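You operate a simulated robot arm through the tools that you are given. There is no shell and no other tool.

Carry out the task below with a simulated robot arm. There is one attempt and no reset: what you move stays moved.

JOB
Square and clamp the sheets, then brush the dust off the top one.
Fine: both fences of the steel tray go in first; draw the long fence back before brushing; use the brush on the white bench and put it back. What is to be rubbed or washed off counts as gone when no trace of it is left.
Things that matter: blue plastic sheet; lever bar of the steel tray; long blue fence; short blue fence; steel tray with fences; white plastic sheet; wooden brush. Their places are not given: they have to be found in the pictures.

The check looks at the end state, three seconds after you hand in, the way a careful person would. Anything else that was tipped, shoved, dropped, spilled or broken makes it a failure. Flat cloth is picked up by pressing the open fingertips on it (5 to 10 N) and closing them slowly along it; thin cloth reads only 2 to 8 mm in the jaws.

ROBOT AND FRAMES
A 6-joint arm with a two-finger gripper, fixed in place. Base frame: the origin is on the floor under the middle of its stand, x ahead of it, y to its left, z up; the work surface is at about z = 80.6. Units: cm, degrees, N and s.
It reaches about 129.8 cm from its shoulder. Its first joint turns from -149.0 to 149.0 degrees. Payload 1.57 kg.
The TCP is the grasp point between the finger pads, 2.1 cm short of the fingertips. In the tool frame z runs along the fingers and y along their closing line. The gripper opens to 7 cm; its body begins 5 cm behind the TCP.
Orientation is that of the tool frame in the base frame, as [roll, pitch, yaw] about the fixed x, y, z axes, in that order (R = Rz(yaw) Ry(pitch) Rx(roll)). With the fingers straight down and closing along the base's y, the tool's x points along the base's -x, its y along +y and its z along -z.

CONTROLS
- The arm moves only by the tool servo_tool. Its argument "motion" is one flat list of numbers, 7 for each row, row after row: the shift along the tool's x, y, z in cm, then the turn, a rotation vector about the tool's x, y, z in degrees, then the closure, from 0 (fully open) to 1 (shut). In form: [tx, ty, tz, rx, ry, rz, fingers, tx, ty, tz, rx, ry, rz, fingers, ...]. A call has 1 to 20 rows; each row shifts and turns the commanded pose from where the row before left it, along the tool's axes as they then stand. Each row takes 0.2 s and may step no farther than 5 cm and 8.6 degrees from the row before; otherwise, or with a gripper value out of range, the whole call is refused. A pose out of reach is approached as far as the arm can. The call stops where the force on the tool passes 50 N (or 10 N more than at its start, if that is more) or the arm is blocked; 0.2 s more then pass. The fingers move at their own pace (about 6.48 cm/s each) and stop on an object; they squeeze with about 30 N. The grip force told is the motor's: it shows also when the fingers shut on nothing. Time passes only in rows, and 0.2 s behind the last, so rows that do not move let the fingers close. It gives the time, the measured TCP pose, the force on the tool (base axes), the opening and the grip force at its end, in the units of the frame above (readings bear some noise), with the torque about the TCP (base axes, N m) and any sound that the robot's microphone picked up, and new pictures: "pictures" is both (left out), scene, wrist or none.
- Cameras (640 x 400 px; columns grow to the right, rows downward): "scene" is fixed at [5.02, 64.76, 155.12]; the picture's right is [-0.09, -1.00, 0.00], its down [-0.76, 0.07, -0.64] and it looks along [0.64, -0.06, -0.77] (base axes); focal length 374 px, centre (320, 200). "wrist" rides on the gripper at [7.9, 0.4, -8.1] in the tool frame; the picture's right is [-0.05, 1.00, 0.00], its down [-0.67, -0.04, -0.75] and it looks along [-0.74, -0.04, 0.67] (tool axes); focal length 256 px, centre (320, 200).
- slide_trunk(by): slides the trunk up (or, below 0, down) by that many cm; the arm rides with it, the base frame stays. It gives what a move gives, with no picture.
- locate(camera, pixels): for up to 12 pixels [column, row] of the newest picture of that camera ("zoom" is the newest enlarged one), the place [x, y, z] in the base frame of the surface seen there, good to about 0.3 cm. It takes no simulated time.
- close_up(camera, box): a new picture of the part [left, top, right, bottom] of that camera's present view, enlarged. It takes no simulated time.
- job_done(): hands the job in; it is judged then, once.

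Unless the task says otherwise, let go and move clear before handing in.

The tools are called after "Call:" as name(argument=value, ...) on one line, values as JSON. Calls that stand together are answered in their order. servo_tool: Moves the arm, as the interface text tells. Its arguments: {"type":"object","properties":{"motion":{"type":"array"},"pictures":{"type":"string","enum":["both","scene","wrist","none"]}},"required":["motion"]} The other tools are called the same way: slide_trunk (by) moves the trunk up or down; locate (camera, pixels) gives the place of the surface under pixels of a picture; close_up (camera, box) takes an enlarged picture of a part of a camera's view; job_done () hands the job in.

At the start:

```text
t: 0.0
tcp_pos: [52.47, 44.7, 114.69]
orientation: [179.9, 0.2, -179.9]
force: [-1.0, -0.2, -0.1]
moment: [0.0, -0.01, -0.01]
gripper_width: 7.0
gripper_force: 0.2
trunk travel left (down, up): [-82.8, 14.2]
```

scene: 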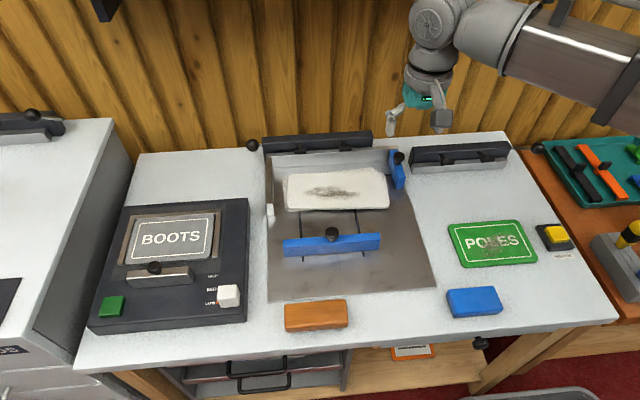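
wrist: 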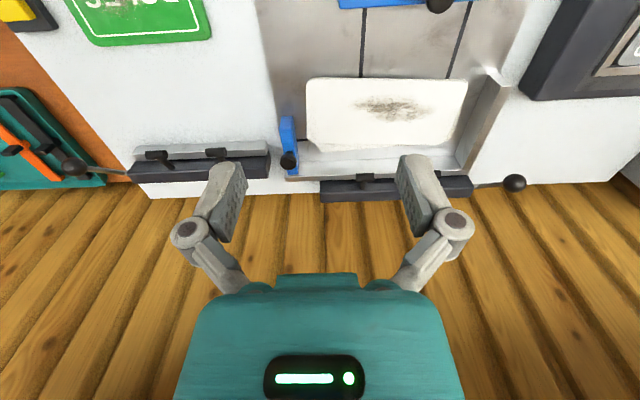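

The scene shows the steel tray with sheets near (335,190), the long blue fence at (332,243), the short fence at (397,168) and a lever bar at (315,143) with its knob at (252,145). A wooden block-like brush is at (316,315). I'll enlarge and locate these.

Call:
close_up(camera="scene", box=[230, 110, 450, 250])

Call:
close_up(camera="scene", box=[240, 220, 520, 350])

Call:
locate(camera="scene", pixels=[[252, 145], [268, 150], [370, 140], [397, 158], [397, 185], [332, 233], [285, 248], [379, 241], [287, 175], [387, 175], [286, 208], [390, 208]])

Call:
locate(camera="scene", pixels=[[316, 310], [286, 306], [346, 300], [286, 330], [347, 326], [270, 210], [268, 298], [435, 285], [390, 150], [268, 155], [474, 300], [450, 330]])

```text
2.86 times, centred on (340, 180) of scene
```

zoom: 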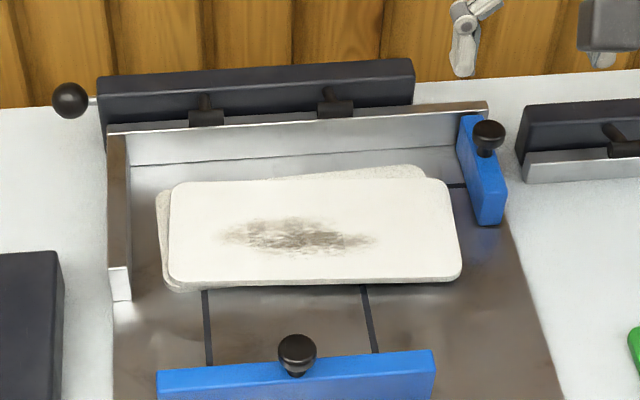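

```text
2.29 times, centred on (380, 285) of scene
```

zoom: 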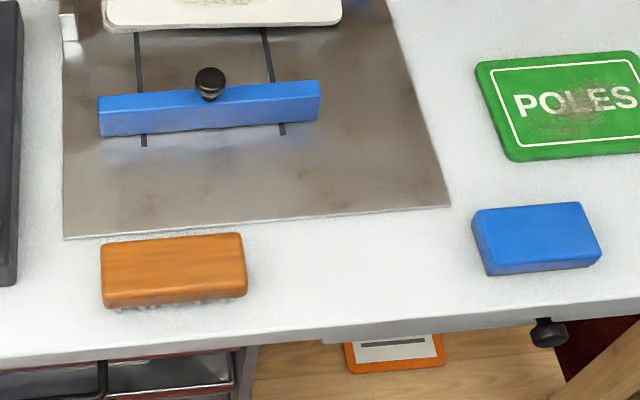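

```text
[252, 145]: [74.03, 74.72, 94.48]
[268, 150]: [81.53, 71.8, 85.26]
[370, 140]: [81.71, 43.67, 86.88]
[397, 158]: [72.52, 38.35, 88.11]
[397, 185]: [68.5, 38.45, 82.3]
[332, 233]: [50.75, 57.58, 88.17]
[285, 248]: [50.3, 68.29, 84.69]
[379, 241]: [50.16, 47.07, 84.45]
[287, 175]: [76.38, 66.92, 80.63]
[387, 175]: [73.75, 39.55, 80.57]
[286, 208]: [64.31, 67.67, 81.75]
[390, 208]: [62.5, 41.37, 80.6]
```

```text
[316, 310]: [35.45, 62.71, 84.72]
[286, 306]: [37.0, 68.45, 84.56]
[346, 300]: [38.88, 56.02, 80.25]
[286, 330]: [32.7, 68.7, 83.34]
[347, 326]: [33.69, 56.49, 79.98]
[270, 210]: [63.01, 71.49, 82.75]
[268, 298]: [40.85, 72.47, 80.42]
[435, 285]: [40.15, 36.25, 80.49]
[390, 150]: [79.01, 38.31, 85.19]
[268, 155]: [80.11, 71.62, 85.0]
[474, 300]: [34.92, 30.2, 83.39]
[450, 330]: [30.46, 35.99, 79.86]
```

The tray holds a dusty white sheet with another under it at (375,180). I'll look closer at the sheets, the lever and its ball knob, and the surrounding items.

Call:
close_up(camera="scene", box=[270, 150, 420, 220])

Call:
close_up(camera="wrist", box=[270, 40, 540, 210])

Call:
close_up(camera="scene", box=[235, 120, 395, 220])

Call:
locate(camera="wrist", pixels=[[514, 183], [495, 185], [470, 188], [322, 188], [395, 185], [290, 160], [286, 130], [306, 80], [467, 82], [315, 145], [450, 150], [390, 108]])

```text
4.27 times, centred on (345, 185) of scene
```

zoom: 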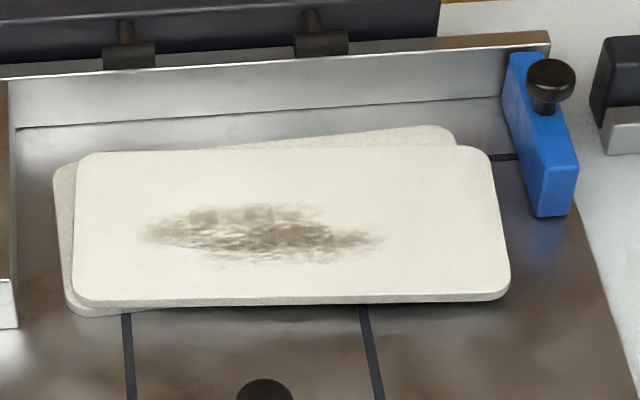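

```text
2.35 times, centred on (405, 125) of wrist
```

zoom: 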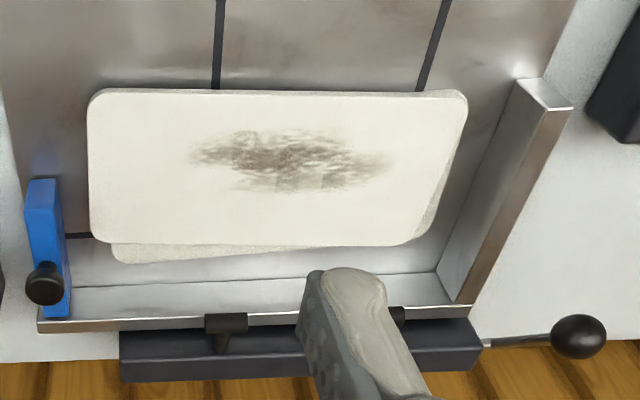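

```text
4.00 times, centred on (315, 170) of scene
```

zoom: 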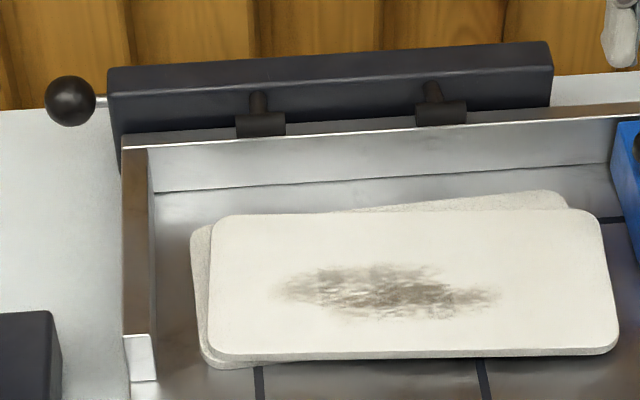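

```text
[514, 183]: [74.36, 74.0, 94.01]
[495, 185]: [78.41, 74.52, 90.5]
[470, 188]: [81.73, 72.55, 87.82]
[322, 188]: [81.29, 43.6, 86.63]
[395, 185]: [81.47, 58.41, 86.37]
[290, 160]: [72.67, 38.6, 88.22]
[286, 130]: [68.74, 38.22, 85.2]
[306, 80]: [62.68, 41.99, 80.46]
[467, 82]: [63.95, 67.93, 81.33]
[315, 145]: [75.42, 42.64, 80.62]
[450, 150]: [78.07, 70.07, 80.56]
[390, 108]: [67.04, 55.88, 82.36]
```

The knob of the long fence is near [50.7, 57.6, 88], the short fence's near [72.5, 38.4, 88], and the lever ball is near [74, 74.5, 94]. I'll move over the long fence to view it more closely.

Call:
servo_tool(motion=[0.4, 2.6, 2.9, 0, 0, 0, 0, 0.4, 2.6, 2.9, 0, 0, 0, 0, 0.4, 2.6, 2.9, 0, 0, 0, 0, 0.3, 2.6, 2.9, 0, 0, 0, 0, 0.2, 2.5, 2.9, 0, 0, 0, 0])

```text
t: 1.2
tcp_pos: [50.76, 57.44, 114.71]
orientation: [-180.0, 0.2, 180.0]
force: [0.3, 0.2, 0.0]
moment: [-0.02, -0.01, 0.02]
gripper_width: 6.98
gripper_force: 0.0
out of reach, approached as far as the arm can: row 1, 2, 3, 4, 5
trunk travel left (down, up): [-82.8, 14.2]
```

scene: 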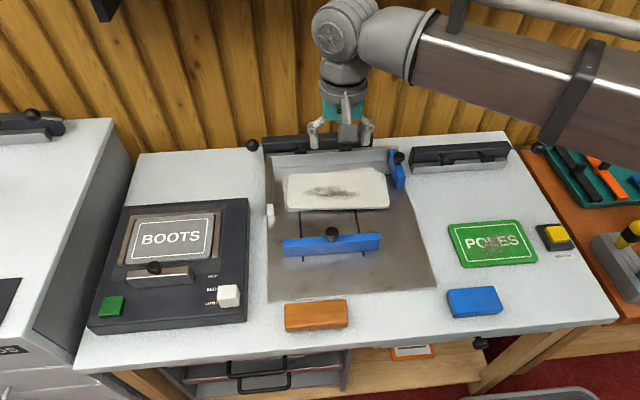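
wrist: 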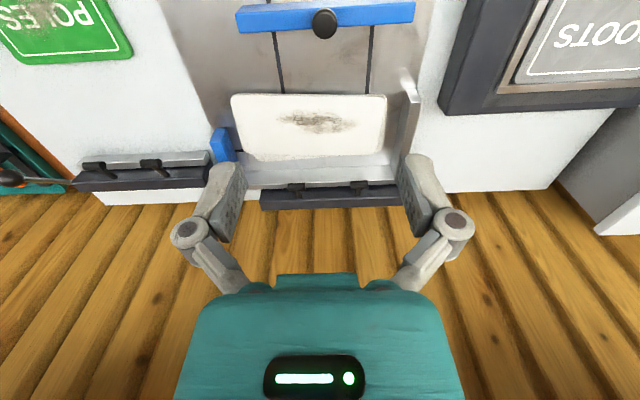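

The wrist moved sideways but z stayed at 114.7 ("out of reach"), so the trunk must be lowered. I'll lower it a little and see how the TCP follows.

Call:
slide_trunk(by=-8)

```text
t: 2.4
tcp_pos: [50.68, 57.38, 106.76]
orientation: [179.9, 0.1, -180.0]
force: [0.2, 0.6, 0.6]
moment: [0.01, -0.02, -0.02]
gripper_width: 7.0
gripper_force: 0.1
trunk travel left (down, up): [-74.8, 22.2]
```

The TCP came down with the trunk by 8 cm. I'll test whether the arm itself can go down from here.

Call:
servo_tool(motion=[0, 0, 1, 0, 0, 0, 0], pictures="none")

Call:
servo_tool(motion=[0, 0, -2, 0, 0, 0, 0], pictures="none")

```text
t: 2.8
tcp_pos: [50.67, 57.33, 106.72]
orientation: [179.9, 0.0, 180.0]
force: [0.6, -0.3, 0.3]
moment: [0.0, 0.03, 0.02]
gripper_width: 7.01
gripper_force: 0.0
out of reach, approached as far as the arm can: row 1
trunk travel left (down, up): [-74.8, 22.2]
```

```text
t: 3.2
tcp_pos: [50.68, 57.41, 106.65]
orientation: [179.9, 0.1, 180.0]
force: [0.2, 0.7, 0.3]
moment: [0.01, 0.04, 0.01]
gripper_width: 7.0
gripper_force: 0.1
out of reach, approached as far as the arm can: row 1
trunk travel left (down, up): [-74.8, 22.2]
```

Neither up nor down moved z; either the commanded pose has run ahead or the arm can only change height by the trunk. I'll test with an upward run.

Call:
servo_tool(motion=[0, 0, -4, 0, 0, 0, 0, 0, 0, -4, 0, 0, 0, 0, 0, 0, -4, 0, 0, 0, 0], pictures="none")

```text
t: 4.0
tcp_pos: [50.6, 57.36, 106.77]
orientation: [179.9, 0.1, 180.0]
force: [-0.3, 0.6, -0.2]
moment: [-0.02, 0.0, 0.03]
gripper_width: 7.0
gripper_force: 0.0
out of reach, approached as far as the arm can: row 1, 2, 3
trunk travel left (down, up): [-74.8, 22.2]
```

z does not respond to the arm at all: height seems to come from the trunk only. I'll check with a null row whether the command has drifted, and then try a tilt.

Call:
servo_tool(motion=[0, 0, 0, 0, 0, 0, 0], pictures="none")

Call:
servo_tool(motion=[0, 0, 0, 0, 4, 0, 0], pictures="none")

```text
t: 4.4
tcp_pos: [50.72, 57.33, 106.71]
orientation: [179.9, 0.1, -180.0]
force: [0.2, 0.3, -0.3]
moment: [-0.01, -0.01, -0.02]
gripper_width: 7.0
gripper_force: 0.1
trunk travel left (down, up): [-74.8, 22.2]
```

```text
t: 4.8
tcp_pos: [50.58, 57.56, 106.76]
orientation: [179.9, -3.8, -180.0]
force: [0.0, -0.2, 0.0]
moment: [-0.03, -0.01, 0.0]
gripper_width: 7.0
gripper_force: 0.0
trunk travel left (down, up): [-74.8, 22.2]
```

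A null row is accepted and a tilt works, so height is set by the trunk and the arm handles x, y and orientation. I'll undo the tilt and yaw by 90° so the fingers close along base x, for gripping the long fence's knob.

Call:
servo_tool(motion=[0, 0, 0, 0, -4, 0, 0, 0, 0, 0, 0, 0, -8, 0, 0, 0, 0, 0, 0, -8, 0, 0, 0, 0, 0, 0, -8, 0, 0, 0, 0, 0, 0, -8, 0, 0, 0, 0, 0, 0, -8, 0, 0, 0, 0, 0, 0, -8, 0, 0, 0, 0, 0, 0, -8, 0, 0, 0, 0, 0, 0, -8, 0, 0, 0, 0, 0, 0, -8, 0, 0, 0, 0, 0, 0, -8, 0, 0, 0, 0, 0, 0, -8, 0, 0, 0, 0, 0, 0, -2, 0])

```text
t: 7.6
tcp_pos: [50.54, 57.51, 106.74]
orientation: [-179.9, 0.1, -89.9]
force: [0.6, -0.3, 0.3]
moment: [0.02, -0.02, 0.02]
gripper_width: 7.0
gripper_force: 0.0
trunk travel left (down, up): [-74.8, 22.2]
```

scene: 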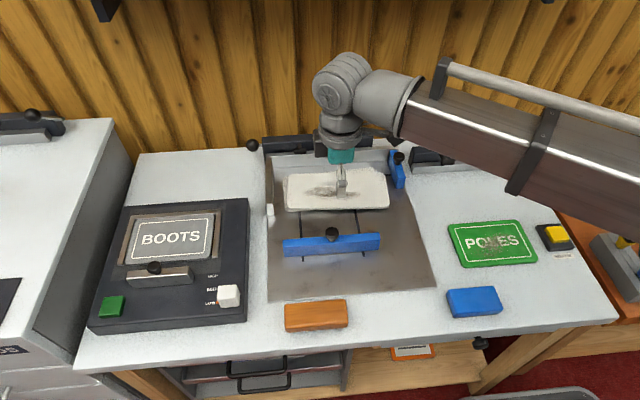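
wrist: 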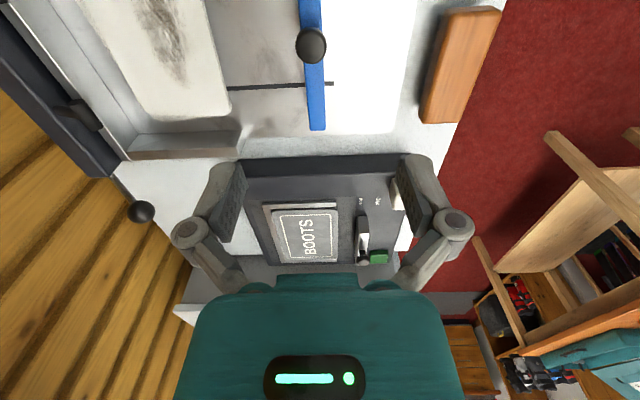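

Yaw is now -90 (tool x = −Y, tool y = −X). The long fence's knob shows at wrist (312,46); I'll locate it and the sheet and lever details from here.

Call:
locate(camera="wrist", pixels=[[312, 46], [300, 46], [325, 46], [312, 32], [305, 120], [326, 120], [316, 125], [141, 211], [120, 180], [80, 115], [228, 112], [130, 118]])

Call:
close_up(camera="wrist", box=[0, 0, 360, 225])

Call:
close_up(camera="scene", box=[275, 215, 395, 275])

```text
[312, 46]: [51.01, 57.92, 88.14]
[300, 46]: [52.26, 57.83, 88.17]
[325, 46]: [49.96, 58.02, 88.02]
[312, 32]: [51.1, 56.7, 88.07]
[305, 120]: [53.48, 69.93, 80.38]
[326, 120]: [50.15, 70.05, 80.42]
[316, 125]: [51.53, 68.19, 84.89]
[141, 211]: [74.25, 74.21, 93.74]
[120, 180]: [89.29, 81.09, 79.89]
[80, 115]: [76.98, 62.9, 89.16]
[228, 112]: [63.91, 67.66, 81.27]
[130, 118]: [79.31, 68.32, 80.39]
```

```text
1.78 times, centred on (180, 112) of wrist
```

zoom: 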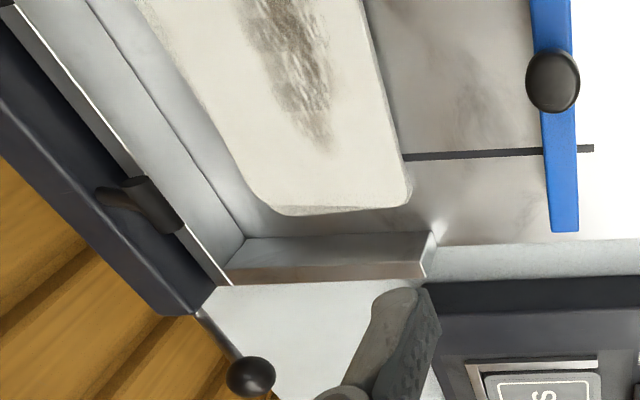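

```text
5.33 times, centred on (335, 245) of scene
```

zoom: 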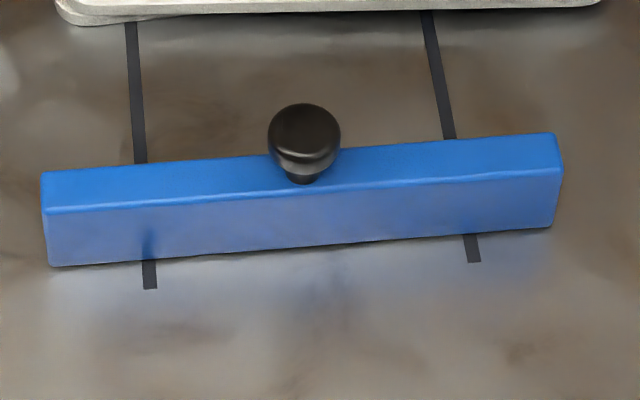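

The knob centre is about [51.1, 57.8], top z 88.2, and the fence top is 84.7. Before lowering I'll check how high the forearm is over the right-hand side items.

Call:
locate(camera="scene", pixels=[[340, 130], [400, 125], [515, 185], [520, 130], [620, 220], [560, 175], [635, 235], [600, 250], [338, 75], [580, 205], [450, 165], [345, 195]])

Call:
close_up(camera="scene", box=[400, 130, 640, 280])

```text
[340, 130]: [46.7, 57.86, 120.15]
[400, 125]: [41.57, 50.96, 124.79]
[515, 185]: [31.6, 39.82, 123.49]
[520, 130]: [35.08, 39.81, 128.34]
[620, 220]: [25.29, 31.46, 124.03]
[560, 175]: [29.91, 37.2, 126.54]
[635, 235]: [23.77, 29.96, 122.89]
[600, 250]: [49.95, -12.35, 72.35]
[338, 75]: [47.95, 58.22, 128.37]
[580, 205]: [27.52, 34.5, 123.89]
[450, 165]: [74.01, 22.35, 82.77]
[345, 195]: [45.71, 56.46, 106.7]
```

```text
2.67 times, centred on (520, 205) of scene
```

zoom: 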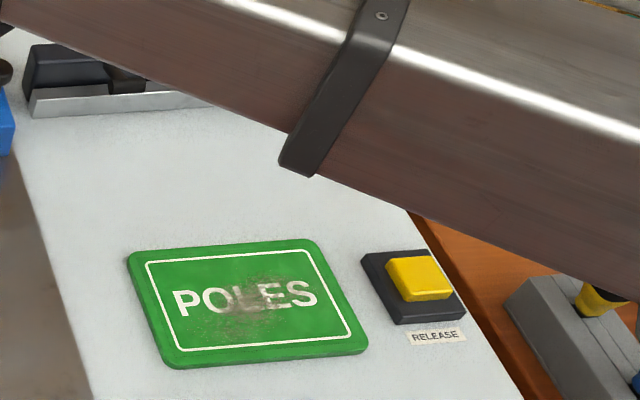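

The forearm's underside is ~16 cm above the TCP, so lowering to 87 leaves it clear. I'll centre on the knob and lower the trunk in stages.

Call:
servo_tool(motion=[-0.3, -0.5, 0, 0, 0, 0, 0], pictures="none")

Call:
slide_trunk(by=-14)

Call:
servo_tool(motion=[0, 0, 0, 0, 0, 0, 0])

```text
t: 8.0
tcp_pos: [50.95, 57.81, 106.77]
orientation: [-179.9, 0.0, -90.0]
force: [0.0, -0.7, -0.6]
moment: [0.01, -0.01, -0.05]
gripper_width: 7.0
gripper_force: 0.0
trunk travel left (down, up): [-74.8, 22.2]
```

```text
t: 9.6
tcp_pos: [51.04, 57.73, 92.84]
orientation: [-179.8, 0.1, -90.0]
force: [0.4, 0.4, -0.3]
moment: [-0.02, 0.01, -0.01]
gripper_width: 7.01
gripper_force: 0.1
trunk travel left (down, up): [-60.8, 36.2]
```

```text
t: 10.0
tcp_pos: [50.96, 57.83, 92.61]
orientation: [-179.9, 0.1, -90.0]
force: [-0.6, 0.3, -0.2]
moment: [0.01, -0.02, 0.02]
gripper_width: 7.02
gripper_force: 0.0
trunk travel left (down, up): [-60.8, 36.2]
```

scene: 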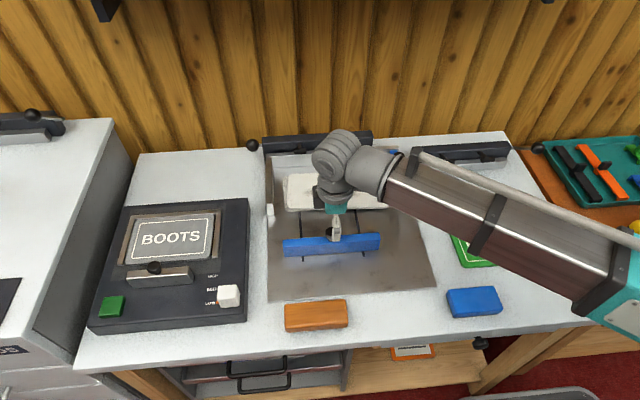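
wrist: 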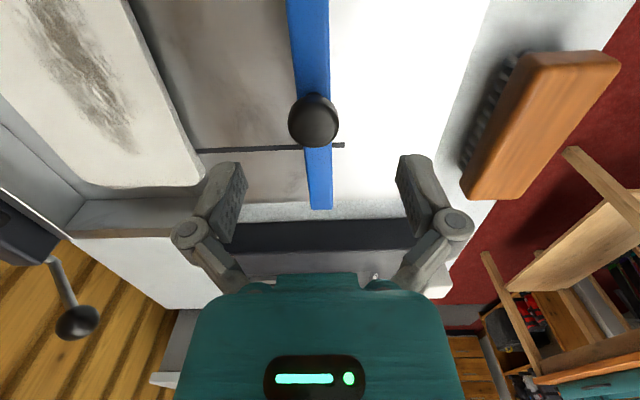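

The knob at wrist (313,120) lies between the open fingers. I'll lower to grasp height and close.

Call:
locate(camera="wrist", pixels=[[313, 115], [292, 120], [337, 120], [313, 98], [318, 195], [300, 60]])

Call:
slide_trunk(by=-5.2)

Call:
servo_tool(motion=[0, 0, 0, 0, 0, 0, 0.5, 0, 0, 0, 0, 0, 0, 0.8, 0, 0, 0, 0, 0, 0, 1, 0, 0, 0, 0, 0, 0, 1])

```text
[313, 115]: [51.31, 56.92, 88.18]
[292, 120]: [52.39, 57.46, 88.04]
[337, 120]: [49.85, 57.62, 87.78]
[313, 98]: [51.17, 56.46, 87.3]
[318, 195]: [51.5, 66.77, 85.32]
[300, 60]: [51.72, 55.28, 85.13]
```

```text
t: 11.0
tcp_pos: [51.04, 57.86, 87.49]
orientation: [-179.9, 0.0, -90.0]
force: [-0.3, -0.6, -0.6]
moment: [-0.01, 0.01, -0.02]
gripper_width: 6.97
gripper_force: 0.2
trunk travel left (down, up): [-55.6, 41.4]
```

```text
t: 12.0
tcp_pos: [51.39, 57.73, 87.47]
orientation: [-179.8, 0.1, -90.2]
force: [31.4, 2.5, 15.0]
moment: [-0.31, -0.42, -0.1]
gripper_width: 2.84
gripper_force: 32.3
trunk travel left (down, up): [-55.6, 41.4]
```

scene: 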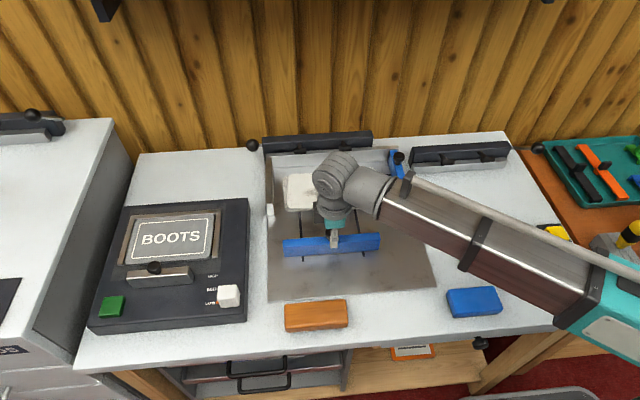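
wrist: 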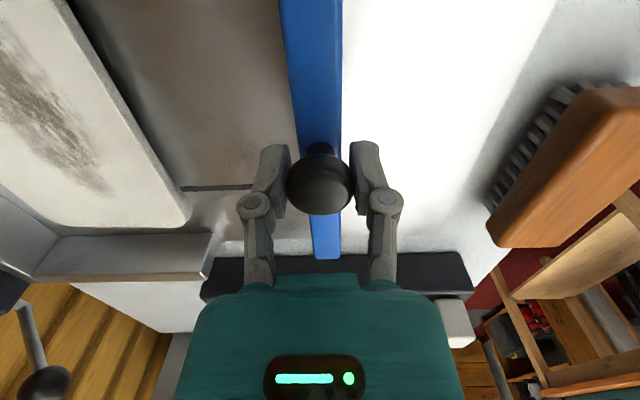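

The knob is gripped (2.84 cm). I'll slide the long fence in toward +x in modest rows while watching the force.

Call:
servo_tool(motion=[0, -1, 0, 0, 0, 0, 1, 0, -1, 0, 0, 0, 0, 1, 0, -1, 0, 0, 0, 0, 1, 0, -1, 0, 0, 0, 0, 1, 0, -1, 0, 0, 0, 0, 1, 0, -1, 0, 0, 0, 0, 1])

```text
t: 13.4
tcp_pos: [57.08, 57.83, 87.5]
orientation: [-179.9, 0.0, -90.1]
force: [1.9, -1.9, -2.5]
moment: [-0.33, 0.34, -0.03]
gripper_width: 2.84
gripper_force: 31.6
trunk travel left (down, up): [-55.6, 41.4]
```

scene: 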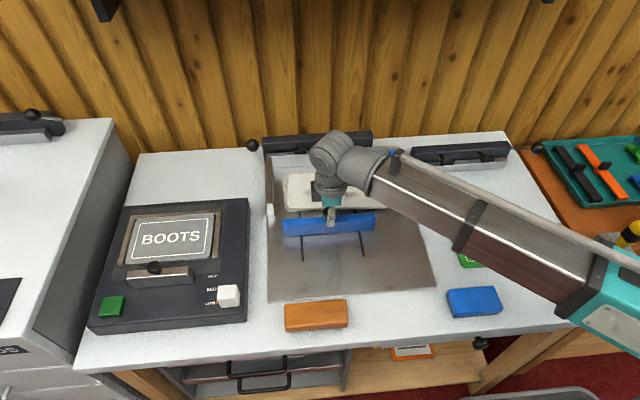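
wrist: 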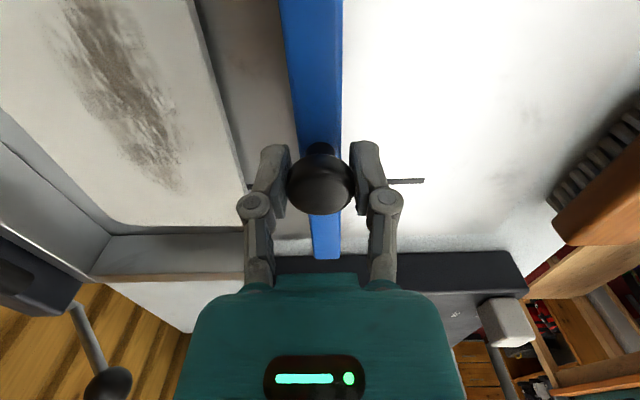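

The fence slides freely (force ~3 N). I'll continue to contact with the sheets, then on more slowly.

Call:
servo_tool(motion=[0, -1, 0, 0, 0, 0, 1, 0, -1, 0, 0, 0, 0, 1, 0, -1, 0, 0, 0, 0, 1, 0, -1, 0, 0, 0, 0, 1, 0, -0.7, 0, 0, 0, 0, 1, 0, -0.7, 0, 0, 0, 0, 1, 0, -0.7, 0, 0, 0, 0, 1])

```text
t: 15.0
tcp_pos: [63.07, 57.76, 87.51]
orientation: [-179.9, 0.0, -90.0]
force: [-0.5, -7.7, -7.2]
moment: [-0.72, 0.26, 0.04]
gripper_width: 2.86
gripper_force: 31.4
trunk travel left (down, up): [-55.6, 41.4]
```

scene: 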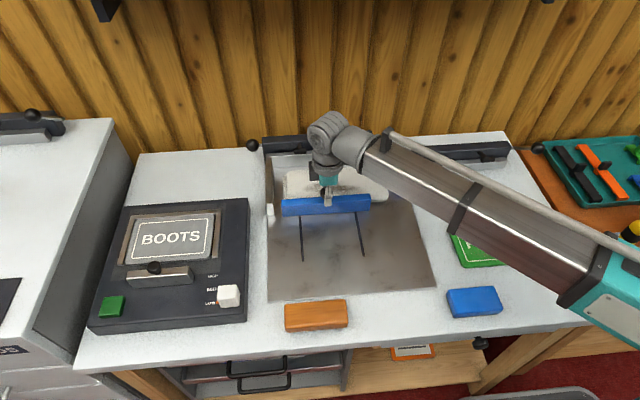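
wrist: 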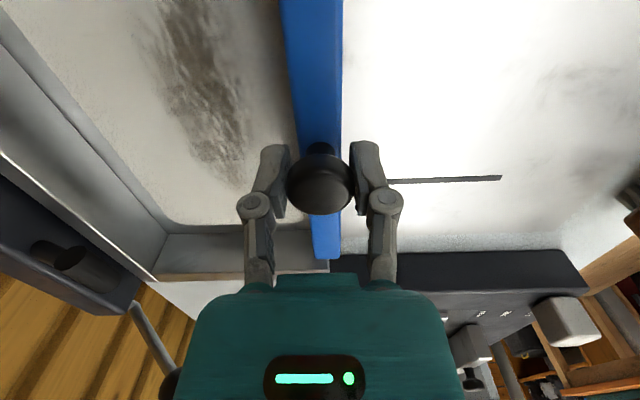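

The fence now touches the sheets, force still small. I'll keep pushing in small rows until the back wall stops them.

Call:
servo_tool(motion=[0, -0.5, 0, 0, 0, 0, 1, 0, -0.5, 0, 0, 0, 0, 1, 0, -0.5, 0, 0, 0, 0, 1, 0, -0.5, 0, 0, 0, 0, 1, 0, -0.5, 0, 0, 0, 0, 1, 0, -0.5, 0, 0, 0, 0, 1, 0, -0.5, 0, 0, 0, 0, 1, 0, -0.5, 0, 0, 0, 0, 1, 0, -0.4, 0, 0, 0, 0, 1, 0, -0.4, 0, 0, 0, 0, 1])

```text
t: 16.8
tcp_pos: [66.46, 57.85, 87.57]
orientation: [179.3, -0.1, -89.8]
force: [-7.6, 1.4, -2.7]
moment: [0.16, 0.28, 0.02]
gripper_width: 2.84
gripper_force: 32.4
trunk travel left (down, up): [-55.6, 41.4]
stopped in row 9: the force on the tool passed its limit at 58 N (the readings are from after the stop); the commanded pose is now the measured one
```

scene: 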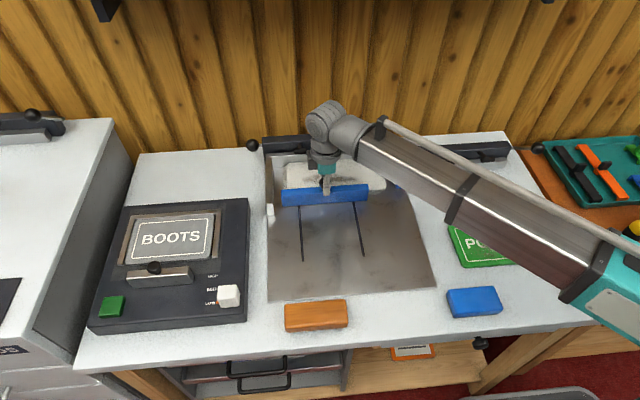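
wrist: 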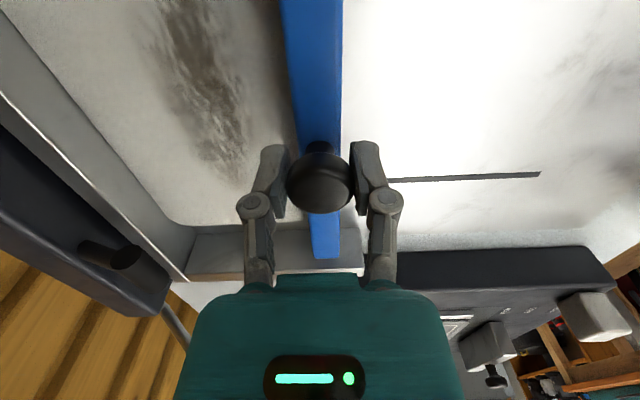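

Stopped at x = 66.5 with 58 N: the sheets seem to be against the back wall at wrist (110,140). I'll give one more gentle push to confirm, then zoom.

Call:
servo_tool(motion=[0, -0.3, 0, 0, 0, 0, 1, 0, -0.2, 0, 0, 0, 0, 1])

Call:
close_up(camera="wrist", box=[0, 0, 350, 280])

Call:
close_up(camera="scene", box=[255, 130, 425, 230])

```text
t: 17.6
tcp_pos: [66.38, 57.86, 87.62]
orientation: [178.9, 0.0, -89.7]
force: [-9.7, 1.2, -3.4]
moment: [0.21, 0.17, -0.03]
gripper_width: 2.84
gripper_force: 31.7
trunk travel left (down, up): [-55.6, 41.4]
stopped in row 2: the force on the tool passed its limit at 52 N (the readings are from after the stop); the commanded pose is now the measured one
```

scene: 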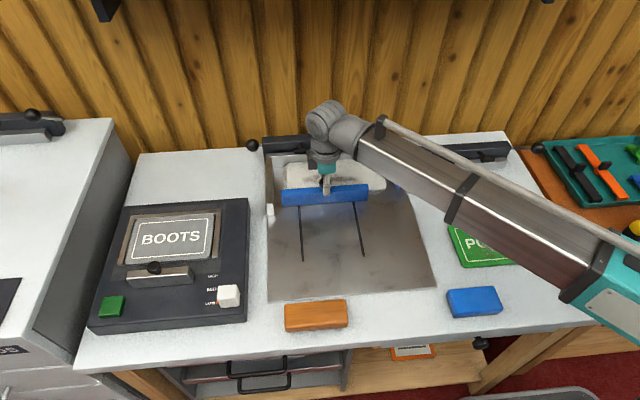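
wrist: 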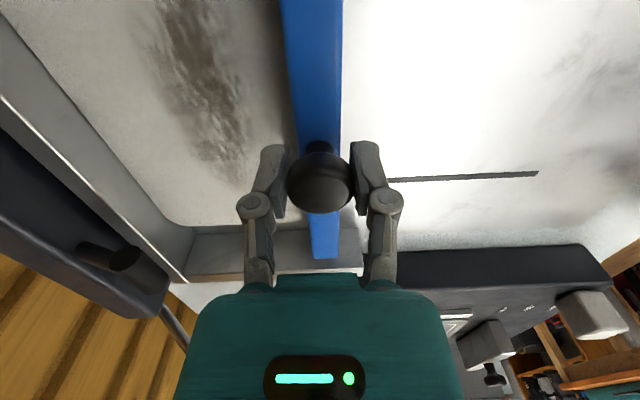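

```text
1.43 times, centred on (175, 140) of wrist
```

zoom: 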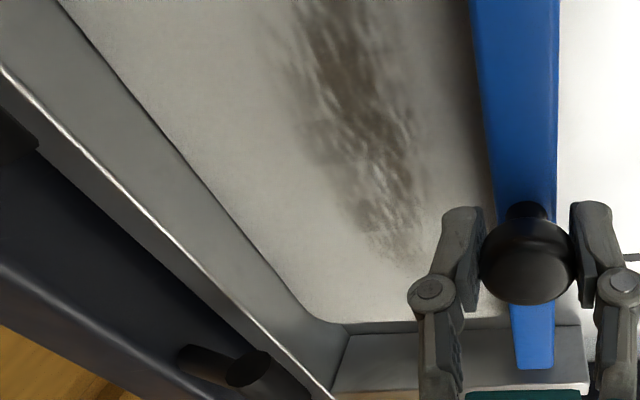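

```text
3.76 times, centred on (340, 180) of scene
```

zoom: 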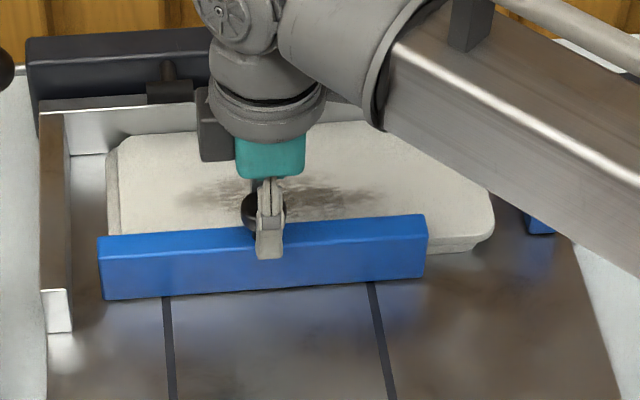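

The top sheet's back edge meets the back wall (zoom 200,180) and the fence stops firmly. I'll let go of the knob, raise, and look.

Call:
servo_tool(motion=[0, 0, 0, 0, 0, 0, 0.5, 0, 0, 0, 0, 0, 0, 0, 0, 0, 0, 0, 0, 0, 0], pictures="none")

Call:
slide_trunk(by=14)

Call:
servo_tool(motion=[0, 0, 0, 0, 0, 8, 0, 0, 0, 0, 0, 0, 8, 0, 0, 0, 0, 0, 0, 8, 0, 0, 0, 0, 0, 0, 8, 0, 0, 0, 0, 0, 0, 8, 0, 0, 0, 0, 0, 0, 8, 0, 0, 0, 0, 0, 0, 8, 0, 0, 0, 0, 0, 0, 8, 0, 0, 0, 0, 0, 0, 8, 0, 0, 0, 0, 0, 0, 8, 0, 0, 0, 0, 0, 0, 8, 0, 0, 0, 0, 0, 0, 2, 0])

```text
t: 18.4
tcp_pos: [66.57, 57.9, 87.44]
orientation: [179.0, -0.1, -89.5]
force: [0.5, 0.6, -0.1]
moment: [0.0, 0.0, -0.02]
gripper_width: 6.97
gripper_force: 0.0
trunk travel left (down, up): [-55.6, 41.4]
```

```text
t: 20.0
tcp_pos: [66.61, 57.8, 101.6]
orientation: [179.1, -0.1, -89.7]
force: [0.1, -0.3, 0.6]
moment: [0.0, 0.02, 0.03]
gripper_width: 6.99
gripper_force: 0.0
trunk travel left (down, up): [-69.6, 27.4]
```

```text
t: 22.6
tcp_pos: [66.61, 57.73, 101.53]
orientation: [-179.9, -1.0, -179.7]
force: [0.3, 0.3, 0.1]
moment: [0.01, -0.02, 0.02]
gripper_width: 6.98
gripper_force: 0.1
trunk travel left (down, up): [-69.6, 27.4]
```

scene: 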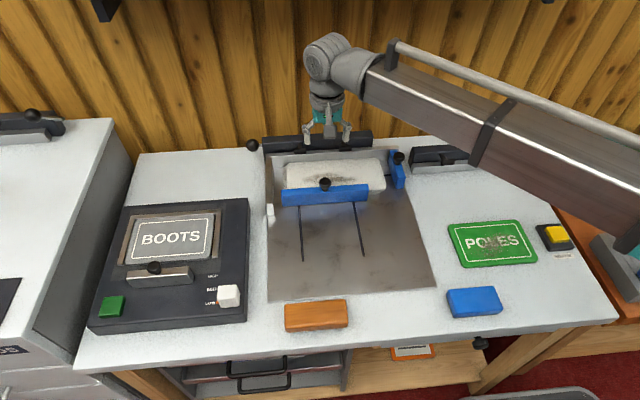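
wrist: 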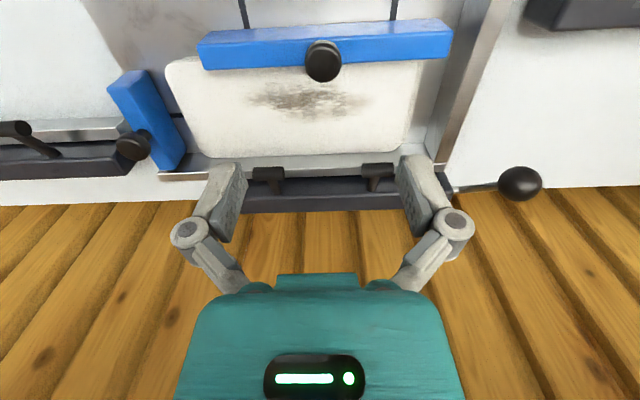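

The sheets now lie flush along the back wall (wrist 300,160). I'll locate the short fence's knob at (135,147), sheet edges and the lever hammers from this view.

Call:
locate(camera="wrist", pixels=[[135, 147], [120, 142], [148, 150], [112, 85], [150, 72], [172, 165], [165, 80], [190, 150], [415, 70], [405, 148], [268, 178], [377, 175]])

Call:
locate(camera="scene", pixels=[[398, 158], [391, 150], [403, 188], [393, 188], [288, 165], [383, 163], [283, 190], [384, 190], [290, 140], [345, 140], [252, 145], [275, 160]])

Call:
close_up(camera="wrist", box=[80, 20, 560, 220])

Call:
close_up(camera="scene", box=[240, 125, 420, 215])

```text
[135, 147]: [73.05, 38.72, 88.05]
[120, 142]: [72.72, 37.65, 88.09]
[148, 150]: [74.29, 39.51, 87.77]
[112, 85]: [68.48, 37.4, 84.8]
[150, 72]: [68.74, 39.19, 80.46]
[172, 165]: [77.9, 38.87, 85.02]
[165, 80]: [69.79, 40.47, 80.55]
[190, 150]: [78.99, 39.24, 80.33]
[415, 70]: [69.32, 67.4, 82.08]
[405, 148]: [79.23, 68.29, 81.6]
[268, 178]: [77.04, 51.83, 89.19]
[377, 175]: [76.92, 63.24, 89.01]
```

```text
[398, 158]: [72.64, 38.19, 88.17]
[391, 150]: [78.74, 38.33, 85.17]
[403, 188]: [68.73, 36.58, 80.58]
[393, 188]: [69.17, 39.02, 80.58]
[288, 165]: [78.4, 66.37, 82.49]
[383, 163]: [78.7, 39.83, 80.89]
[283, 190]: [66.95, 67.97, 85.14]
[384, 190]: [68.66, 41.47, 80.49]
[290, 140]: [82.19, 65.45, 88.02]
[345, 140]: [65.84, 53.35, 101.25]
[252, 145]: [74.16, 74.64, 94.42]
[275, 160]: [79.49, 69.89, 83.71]
```

```text
1.33 times, centred on (320, 120) of wrist
```

zoom: 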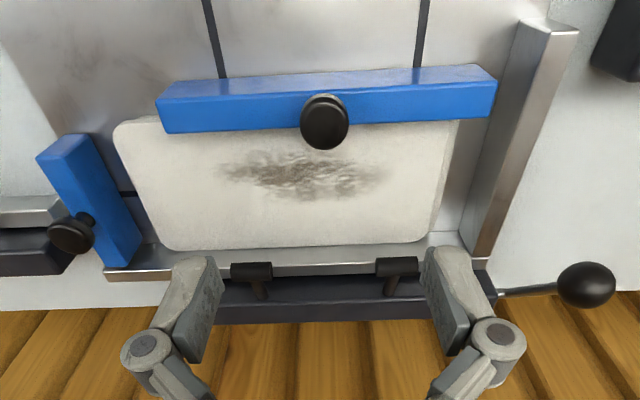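

```text
3.56 times, centred on (330, 170) of scene
```

zoom: 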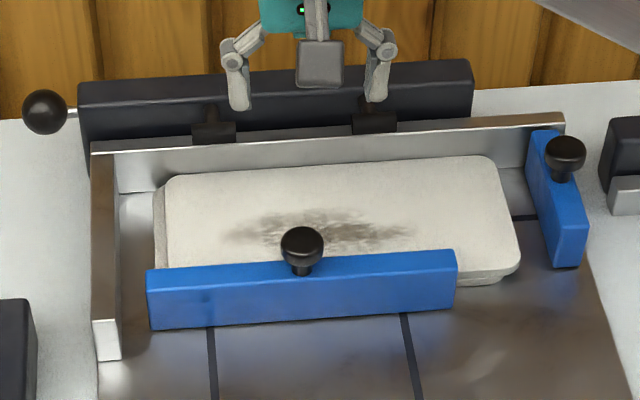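

The short fence spans x 68.5–78 with its knob near [73.3, 38.5]. I'll fly there at this height, level the tilt, and check the neighbouring bar at (440,160).

Call:
servo_tool(motion=[-1.34, -3.85, 0, 0, -1, 0, 0, -1.34, -3.85, 0, 0, 0, 0, 0, -1.34, -3.85, 0, 0, 0, 0, 0, -1.34, -3.85, 0, 0, 0, 0, 0, -1.34, -3.85, 0, 0, 0, 0, 0])

```text
t: 23.8
tcp_pos: [73.35, 38.57, 101.57]
orientation: [-179.9, 0.0, -179.7]
force: [0.8, -0.3, 0.0]
moment: [0.02, 0.02, -0.01]
gripper_width: 7.02
gripper_force: 0.0
trunk travel left (down, up): [-69.6, 27.4]
```

scene: 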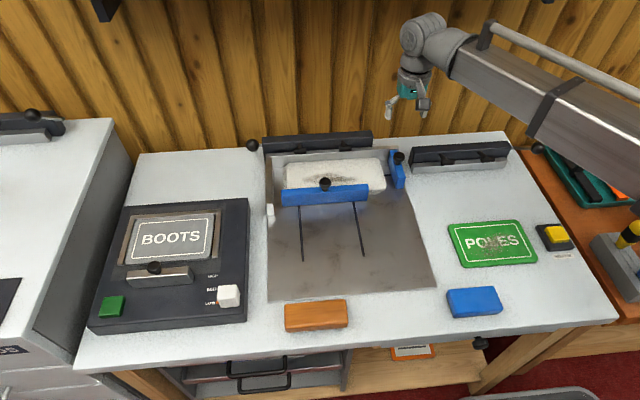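
wrist: 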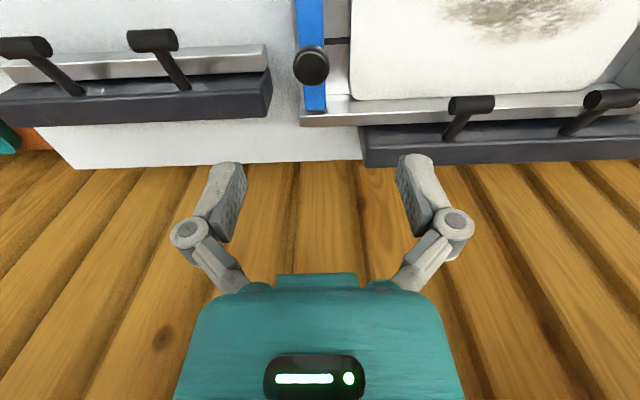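

The knob sits at wrist (310,67), roughly centred. I'll check the positions of the nearby hammers before lowering.

Call:
locate(camera="wrist", pixels=[[310, 62], [293, 67], [328, 67], [310, 48], [150, 40], [172, 48], [265, 65], [265, 85], [470, 105], [365, 130], [318, 100], [352, 85]])

Call:
close_up(camera="wrist", box=[280, 0, 640, 200])

```text
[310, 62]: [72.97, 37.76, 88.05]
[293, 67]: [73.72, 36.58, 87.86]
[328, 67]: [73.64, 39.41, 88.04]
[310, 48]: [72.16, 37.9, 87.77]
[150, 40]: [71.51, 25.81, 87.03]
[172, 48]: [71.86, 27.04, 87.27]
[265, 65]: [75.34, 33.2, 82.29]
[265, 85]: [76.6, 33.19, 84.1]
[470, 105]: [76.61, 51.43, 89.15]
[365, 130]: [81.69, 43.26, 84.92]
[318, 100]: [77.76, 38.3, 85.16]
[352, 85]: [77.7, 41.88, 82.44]
```

```text
1.78 times, centred on (460, 100) of wrist
```

zoom: 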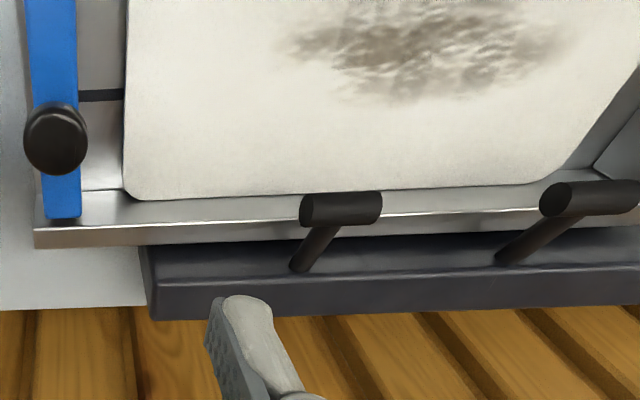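

The knob's centre is about [73.5, 38.0] and the decoy bar stays clear (x ≥ 75.3, z ≤ 84). I'll shift and lower onto the knob, then close.

Call:
servo_tool(motion=[-0.1, -0.5, 0, 0, 0, 0, 0], pictures="none")

Call:
slide_trunk(by=-9)

Call:
servo_tool(motion=[0, 0, 0, 0, 0, 0, 0])

```text
t: 24.2
tcp_pos: [73.54, 38.11, 101.6]
orientation: [-180.0, 0.1, -179.5]
force: [-0.5, 0.3, 0.2]
moment: [-0.02, 0.01, 0.01]
gripper_width: 7.02
gripper_force: 0.0
trunk travel left (down, up): [-69.6, 27.4]
```

```text
t: 25.5
tcp_pos: [73.45, 38.08, 92.55]
orientation: [-179.9, 0.0, -179.6]
force: [-0.4, 0.2, 0.8]
moment: [0.0, -0.01, 0.04]
gripper_width: 7.03
gripper_force: 0.0
trunk travel left (down, up): [-60.6, 36.4]
```

```text
t: 25.9
tcp_pos: [73.54, 38.09, 92.49]
orientation: [180.0, 0.1, -179.7]
force: [0.1, 0.0, -0.5]
moment: [-0.01, 0.0, 0.01]
gripper_width: 7.01
gripper_force: 0.1
trunk travel left (down, up): [-60.6, 36.4]
```

scene: 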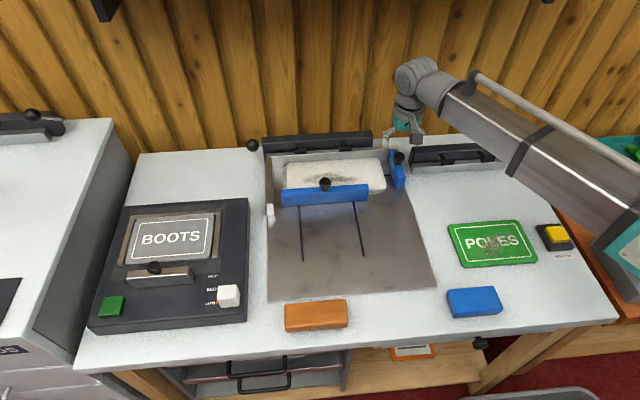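
wrist: 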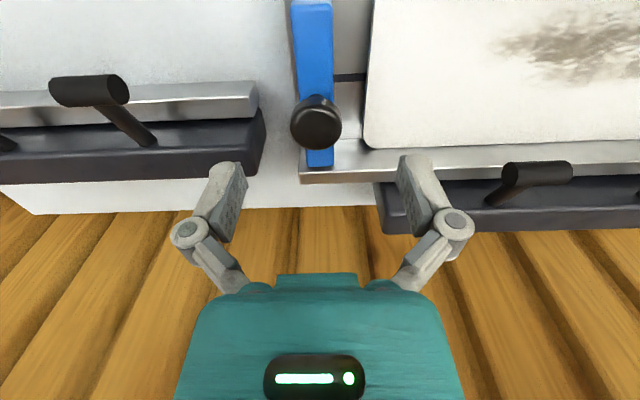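

The knob at wrist (316,122) is between the fingers, as it was for the long fence. Lowering 5 cm and closing.

Call:
slide_trunk(by=-5)

Call:
servo_tool(motion=[0, 0, 0, 0, 0, 0, 0.5, 0, 0, 0, 0, 0, 0, 0.8, 0, 0, 0, 0, 0, 0, 1, 0, 0, 0, 0, 0, 0, 1])

```text
t: 26.8
tcp_pos: [73.52, 38.06, 87.42]
orientation: [-179.9, 0.0, -179.7]
force: [-0.8, -0.9, -0.2]
moment: [-0.02, 0.02, 0.01]
gripper_width: 7.03
gripper_force: 0.0
trunk travel left (down, up): [-55.6, 41.4]
```

```text
t: 27.8
tcp_pos: [73.6, 38.13, 87.43]
orientation: [-179.9, 0.0, -179.7]
force: [1.9, -0.6, 4.7]
moment: [-0.06, 0.08, 0.01]
gripper_width: 2.92
gripper_force: 31.9
trunk travel left (down, up): [-55.6, 41.4]
```

scene: 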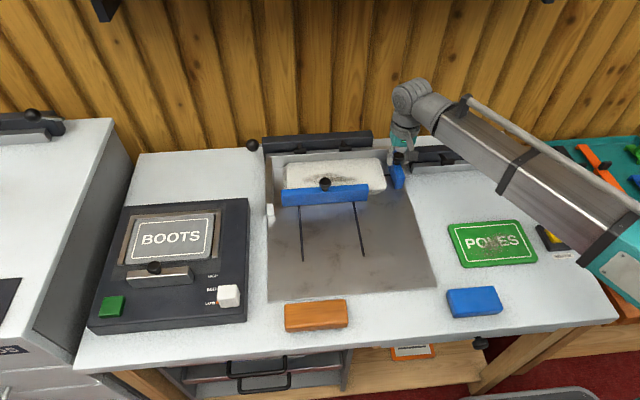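
wrist: 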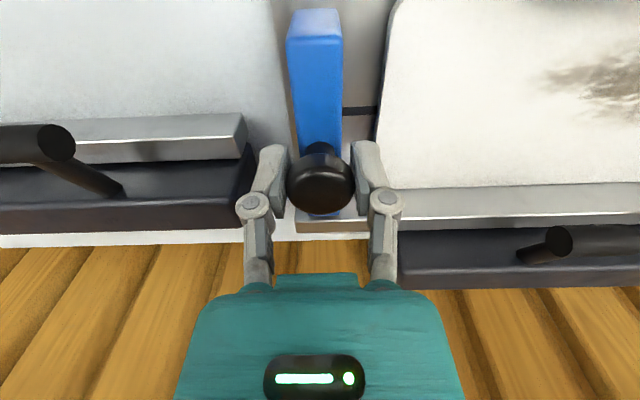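

Gripped (2.92 cm). I'll slide the short fence inward (+y) in small rows until the sheets meet the side wall.

Call:
servo_tool(motion=[0, 0.6, 0, 0, 0, 0, 1, 0, 0.6, 0, 0, 0, 0, 1, 0, 0.6, 0, 0, 0, 0, 1, 0, 0.6, 0, 0, 0, 0, 1, 0, 0.5, 0, 0, 0, 0, 1, 0, 0.5, 0, 0, 0, 0, 1, 0, 0.5, 0, 0, 0, 0, 1, 0, 0.4, 0, 0, 0, 0, 1, 0, 0.4, 0, 0, 0, 0, 1])

```text
t: 29.8
tcp_pos: [73.49, 42.7, 87.57]
orientation: [-180.0, 0.1, -179.7]
force: [6.4, -1.5, 6.2]
moment: [-0.07, -0.76, -0.02]
gripper_width: 2.91
gripper_force: 31.6
trunk travel left (down, up): [-55.6, 41.4]
```

scene: 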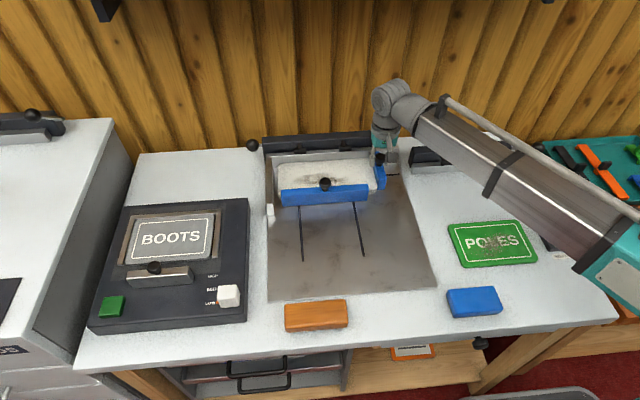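
wrist: 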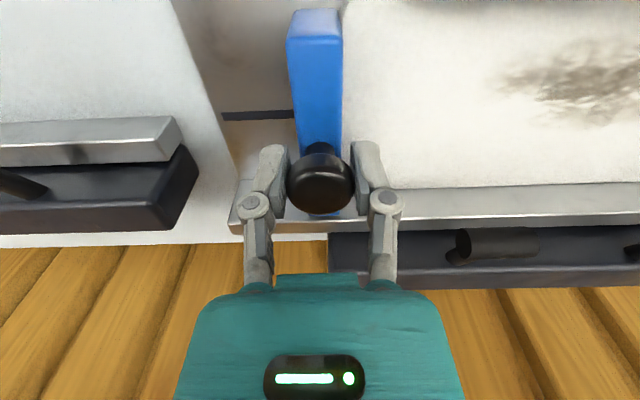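

The fence is pushing the sheet and no hard stop yet (y = 42.7). I'll continue slowly.

Call:
servo_tool(motion=[0, 0.3, 0, 0, 0, 0, 1, 0, 0.3, 0, 0, 0, 0, 1, 0, 0.3, 0, 0, 0, 0, 1, 0, 0.3, 0, 0, 0, 0, 1, 0, 0.3, 0, 0, 0, 0, 1, 0, 0.3, 0, 0, 0, 0, 1])

Call:
close_up(camera="scene", box=[250, 125, 420, 225])

```text
t: 31.2
tcp_pos: [73.45, 44.01, 87.5]
orientation: [-179.2, -0.1, -179.9]
force: [1.3, -10.7, -5.2]
moment: [-0.22, -0.48, -0.06]
gripper_width: 2.92
gripper_force: 32.3
trunk travel left (down, up): [-55.6, 41.4]
stopped in row 6: the force on the tool passed its limit at 53 N (the readings are from after the stop); the commanded pose is now the measured one
```

scene: 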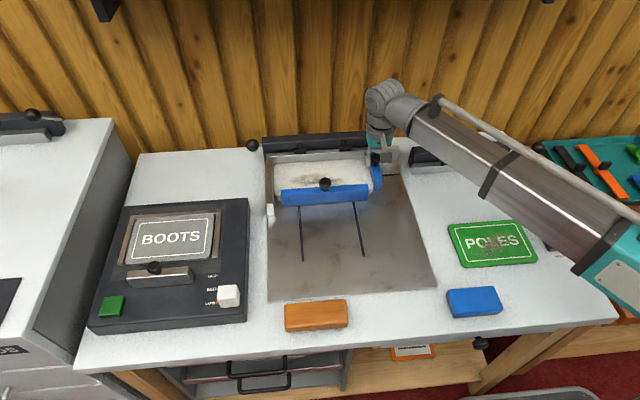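
wrist: 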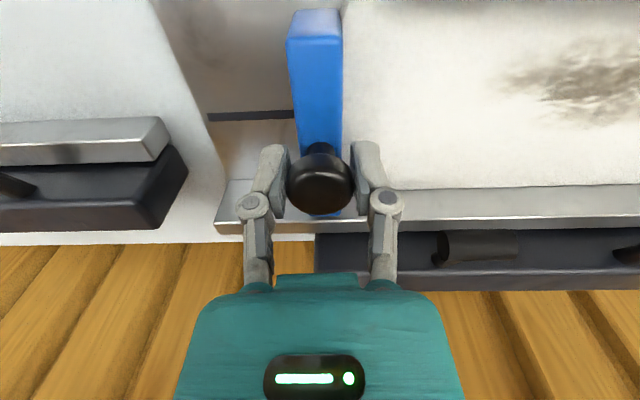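

```text
3.76 times, centred on (335, 175) of scene
```

zoom: 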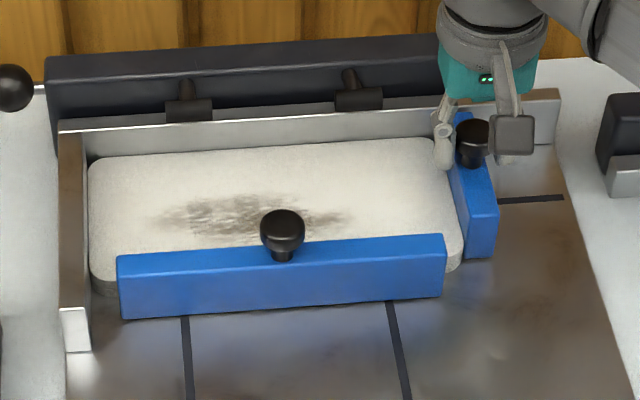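

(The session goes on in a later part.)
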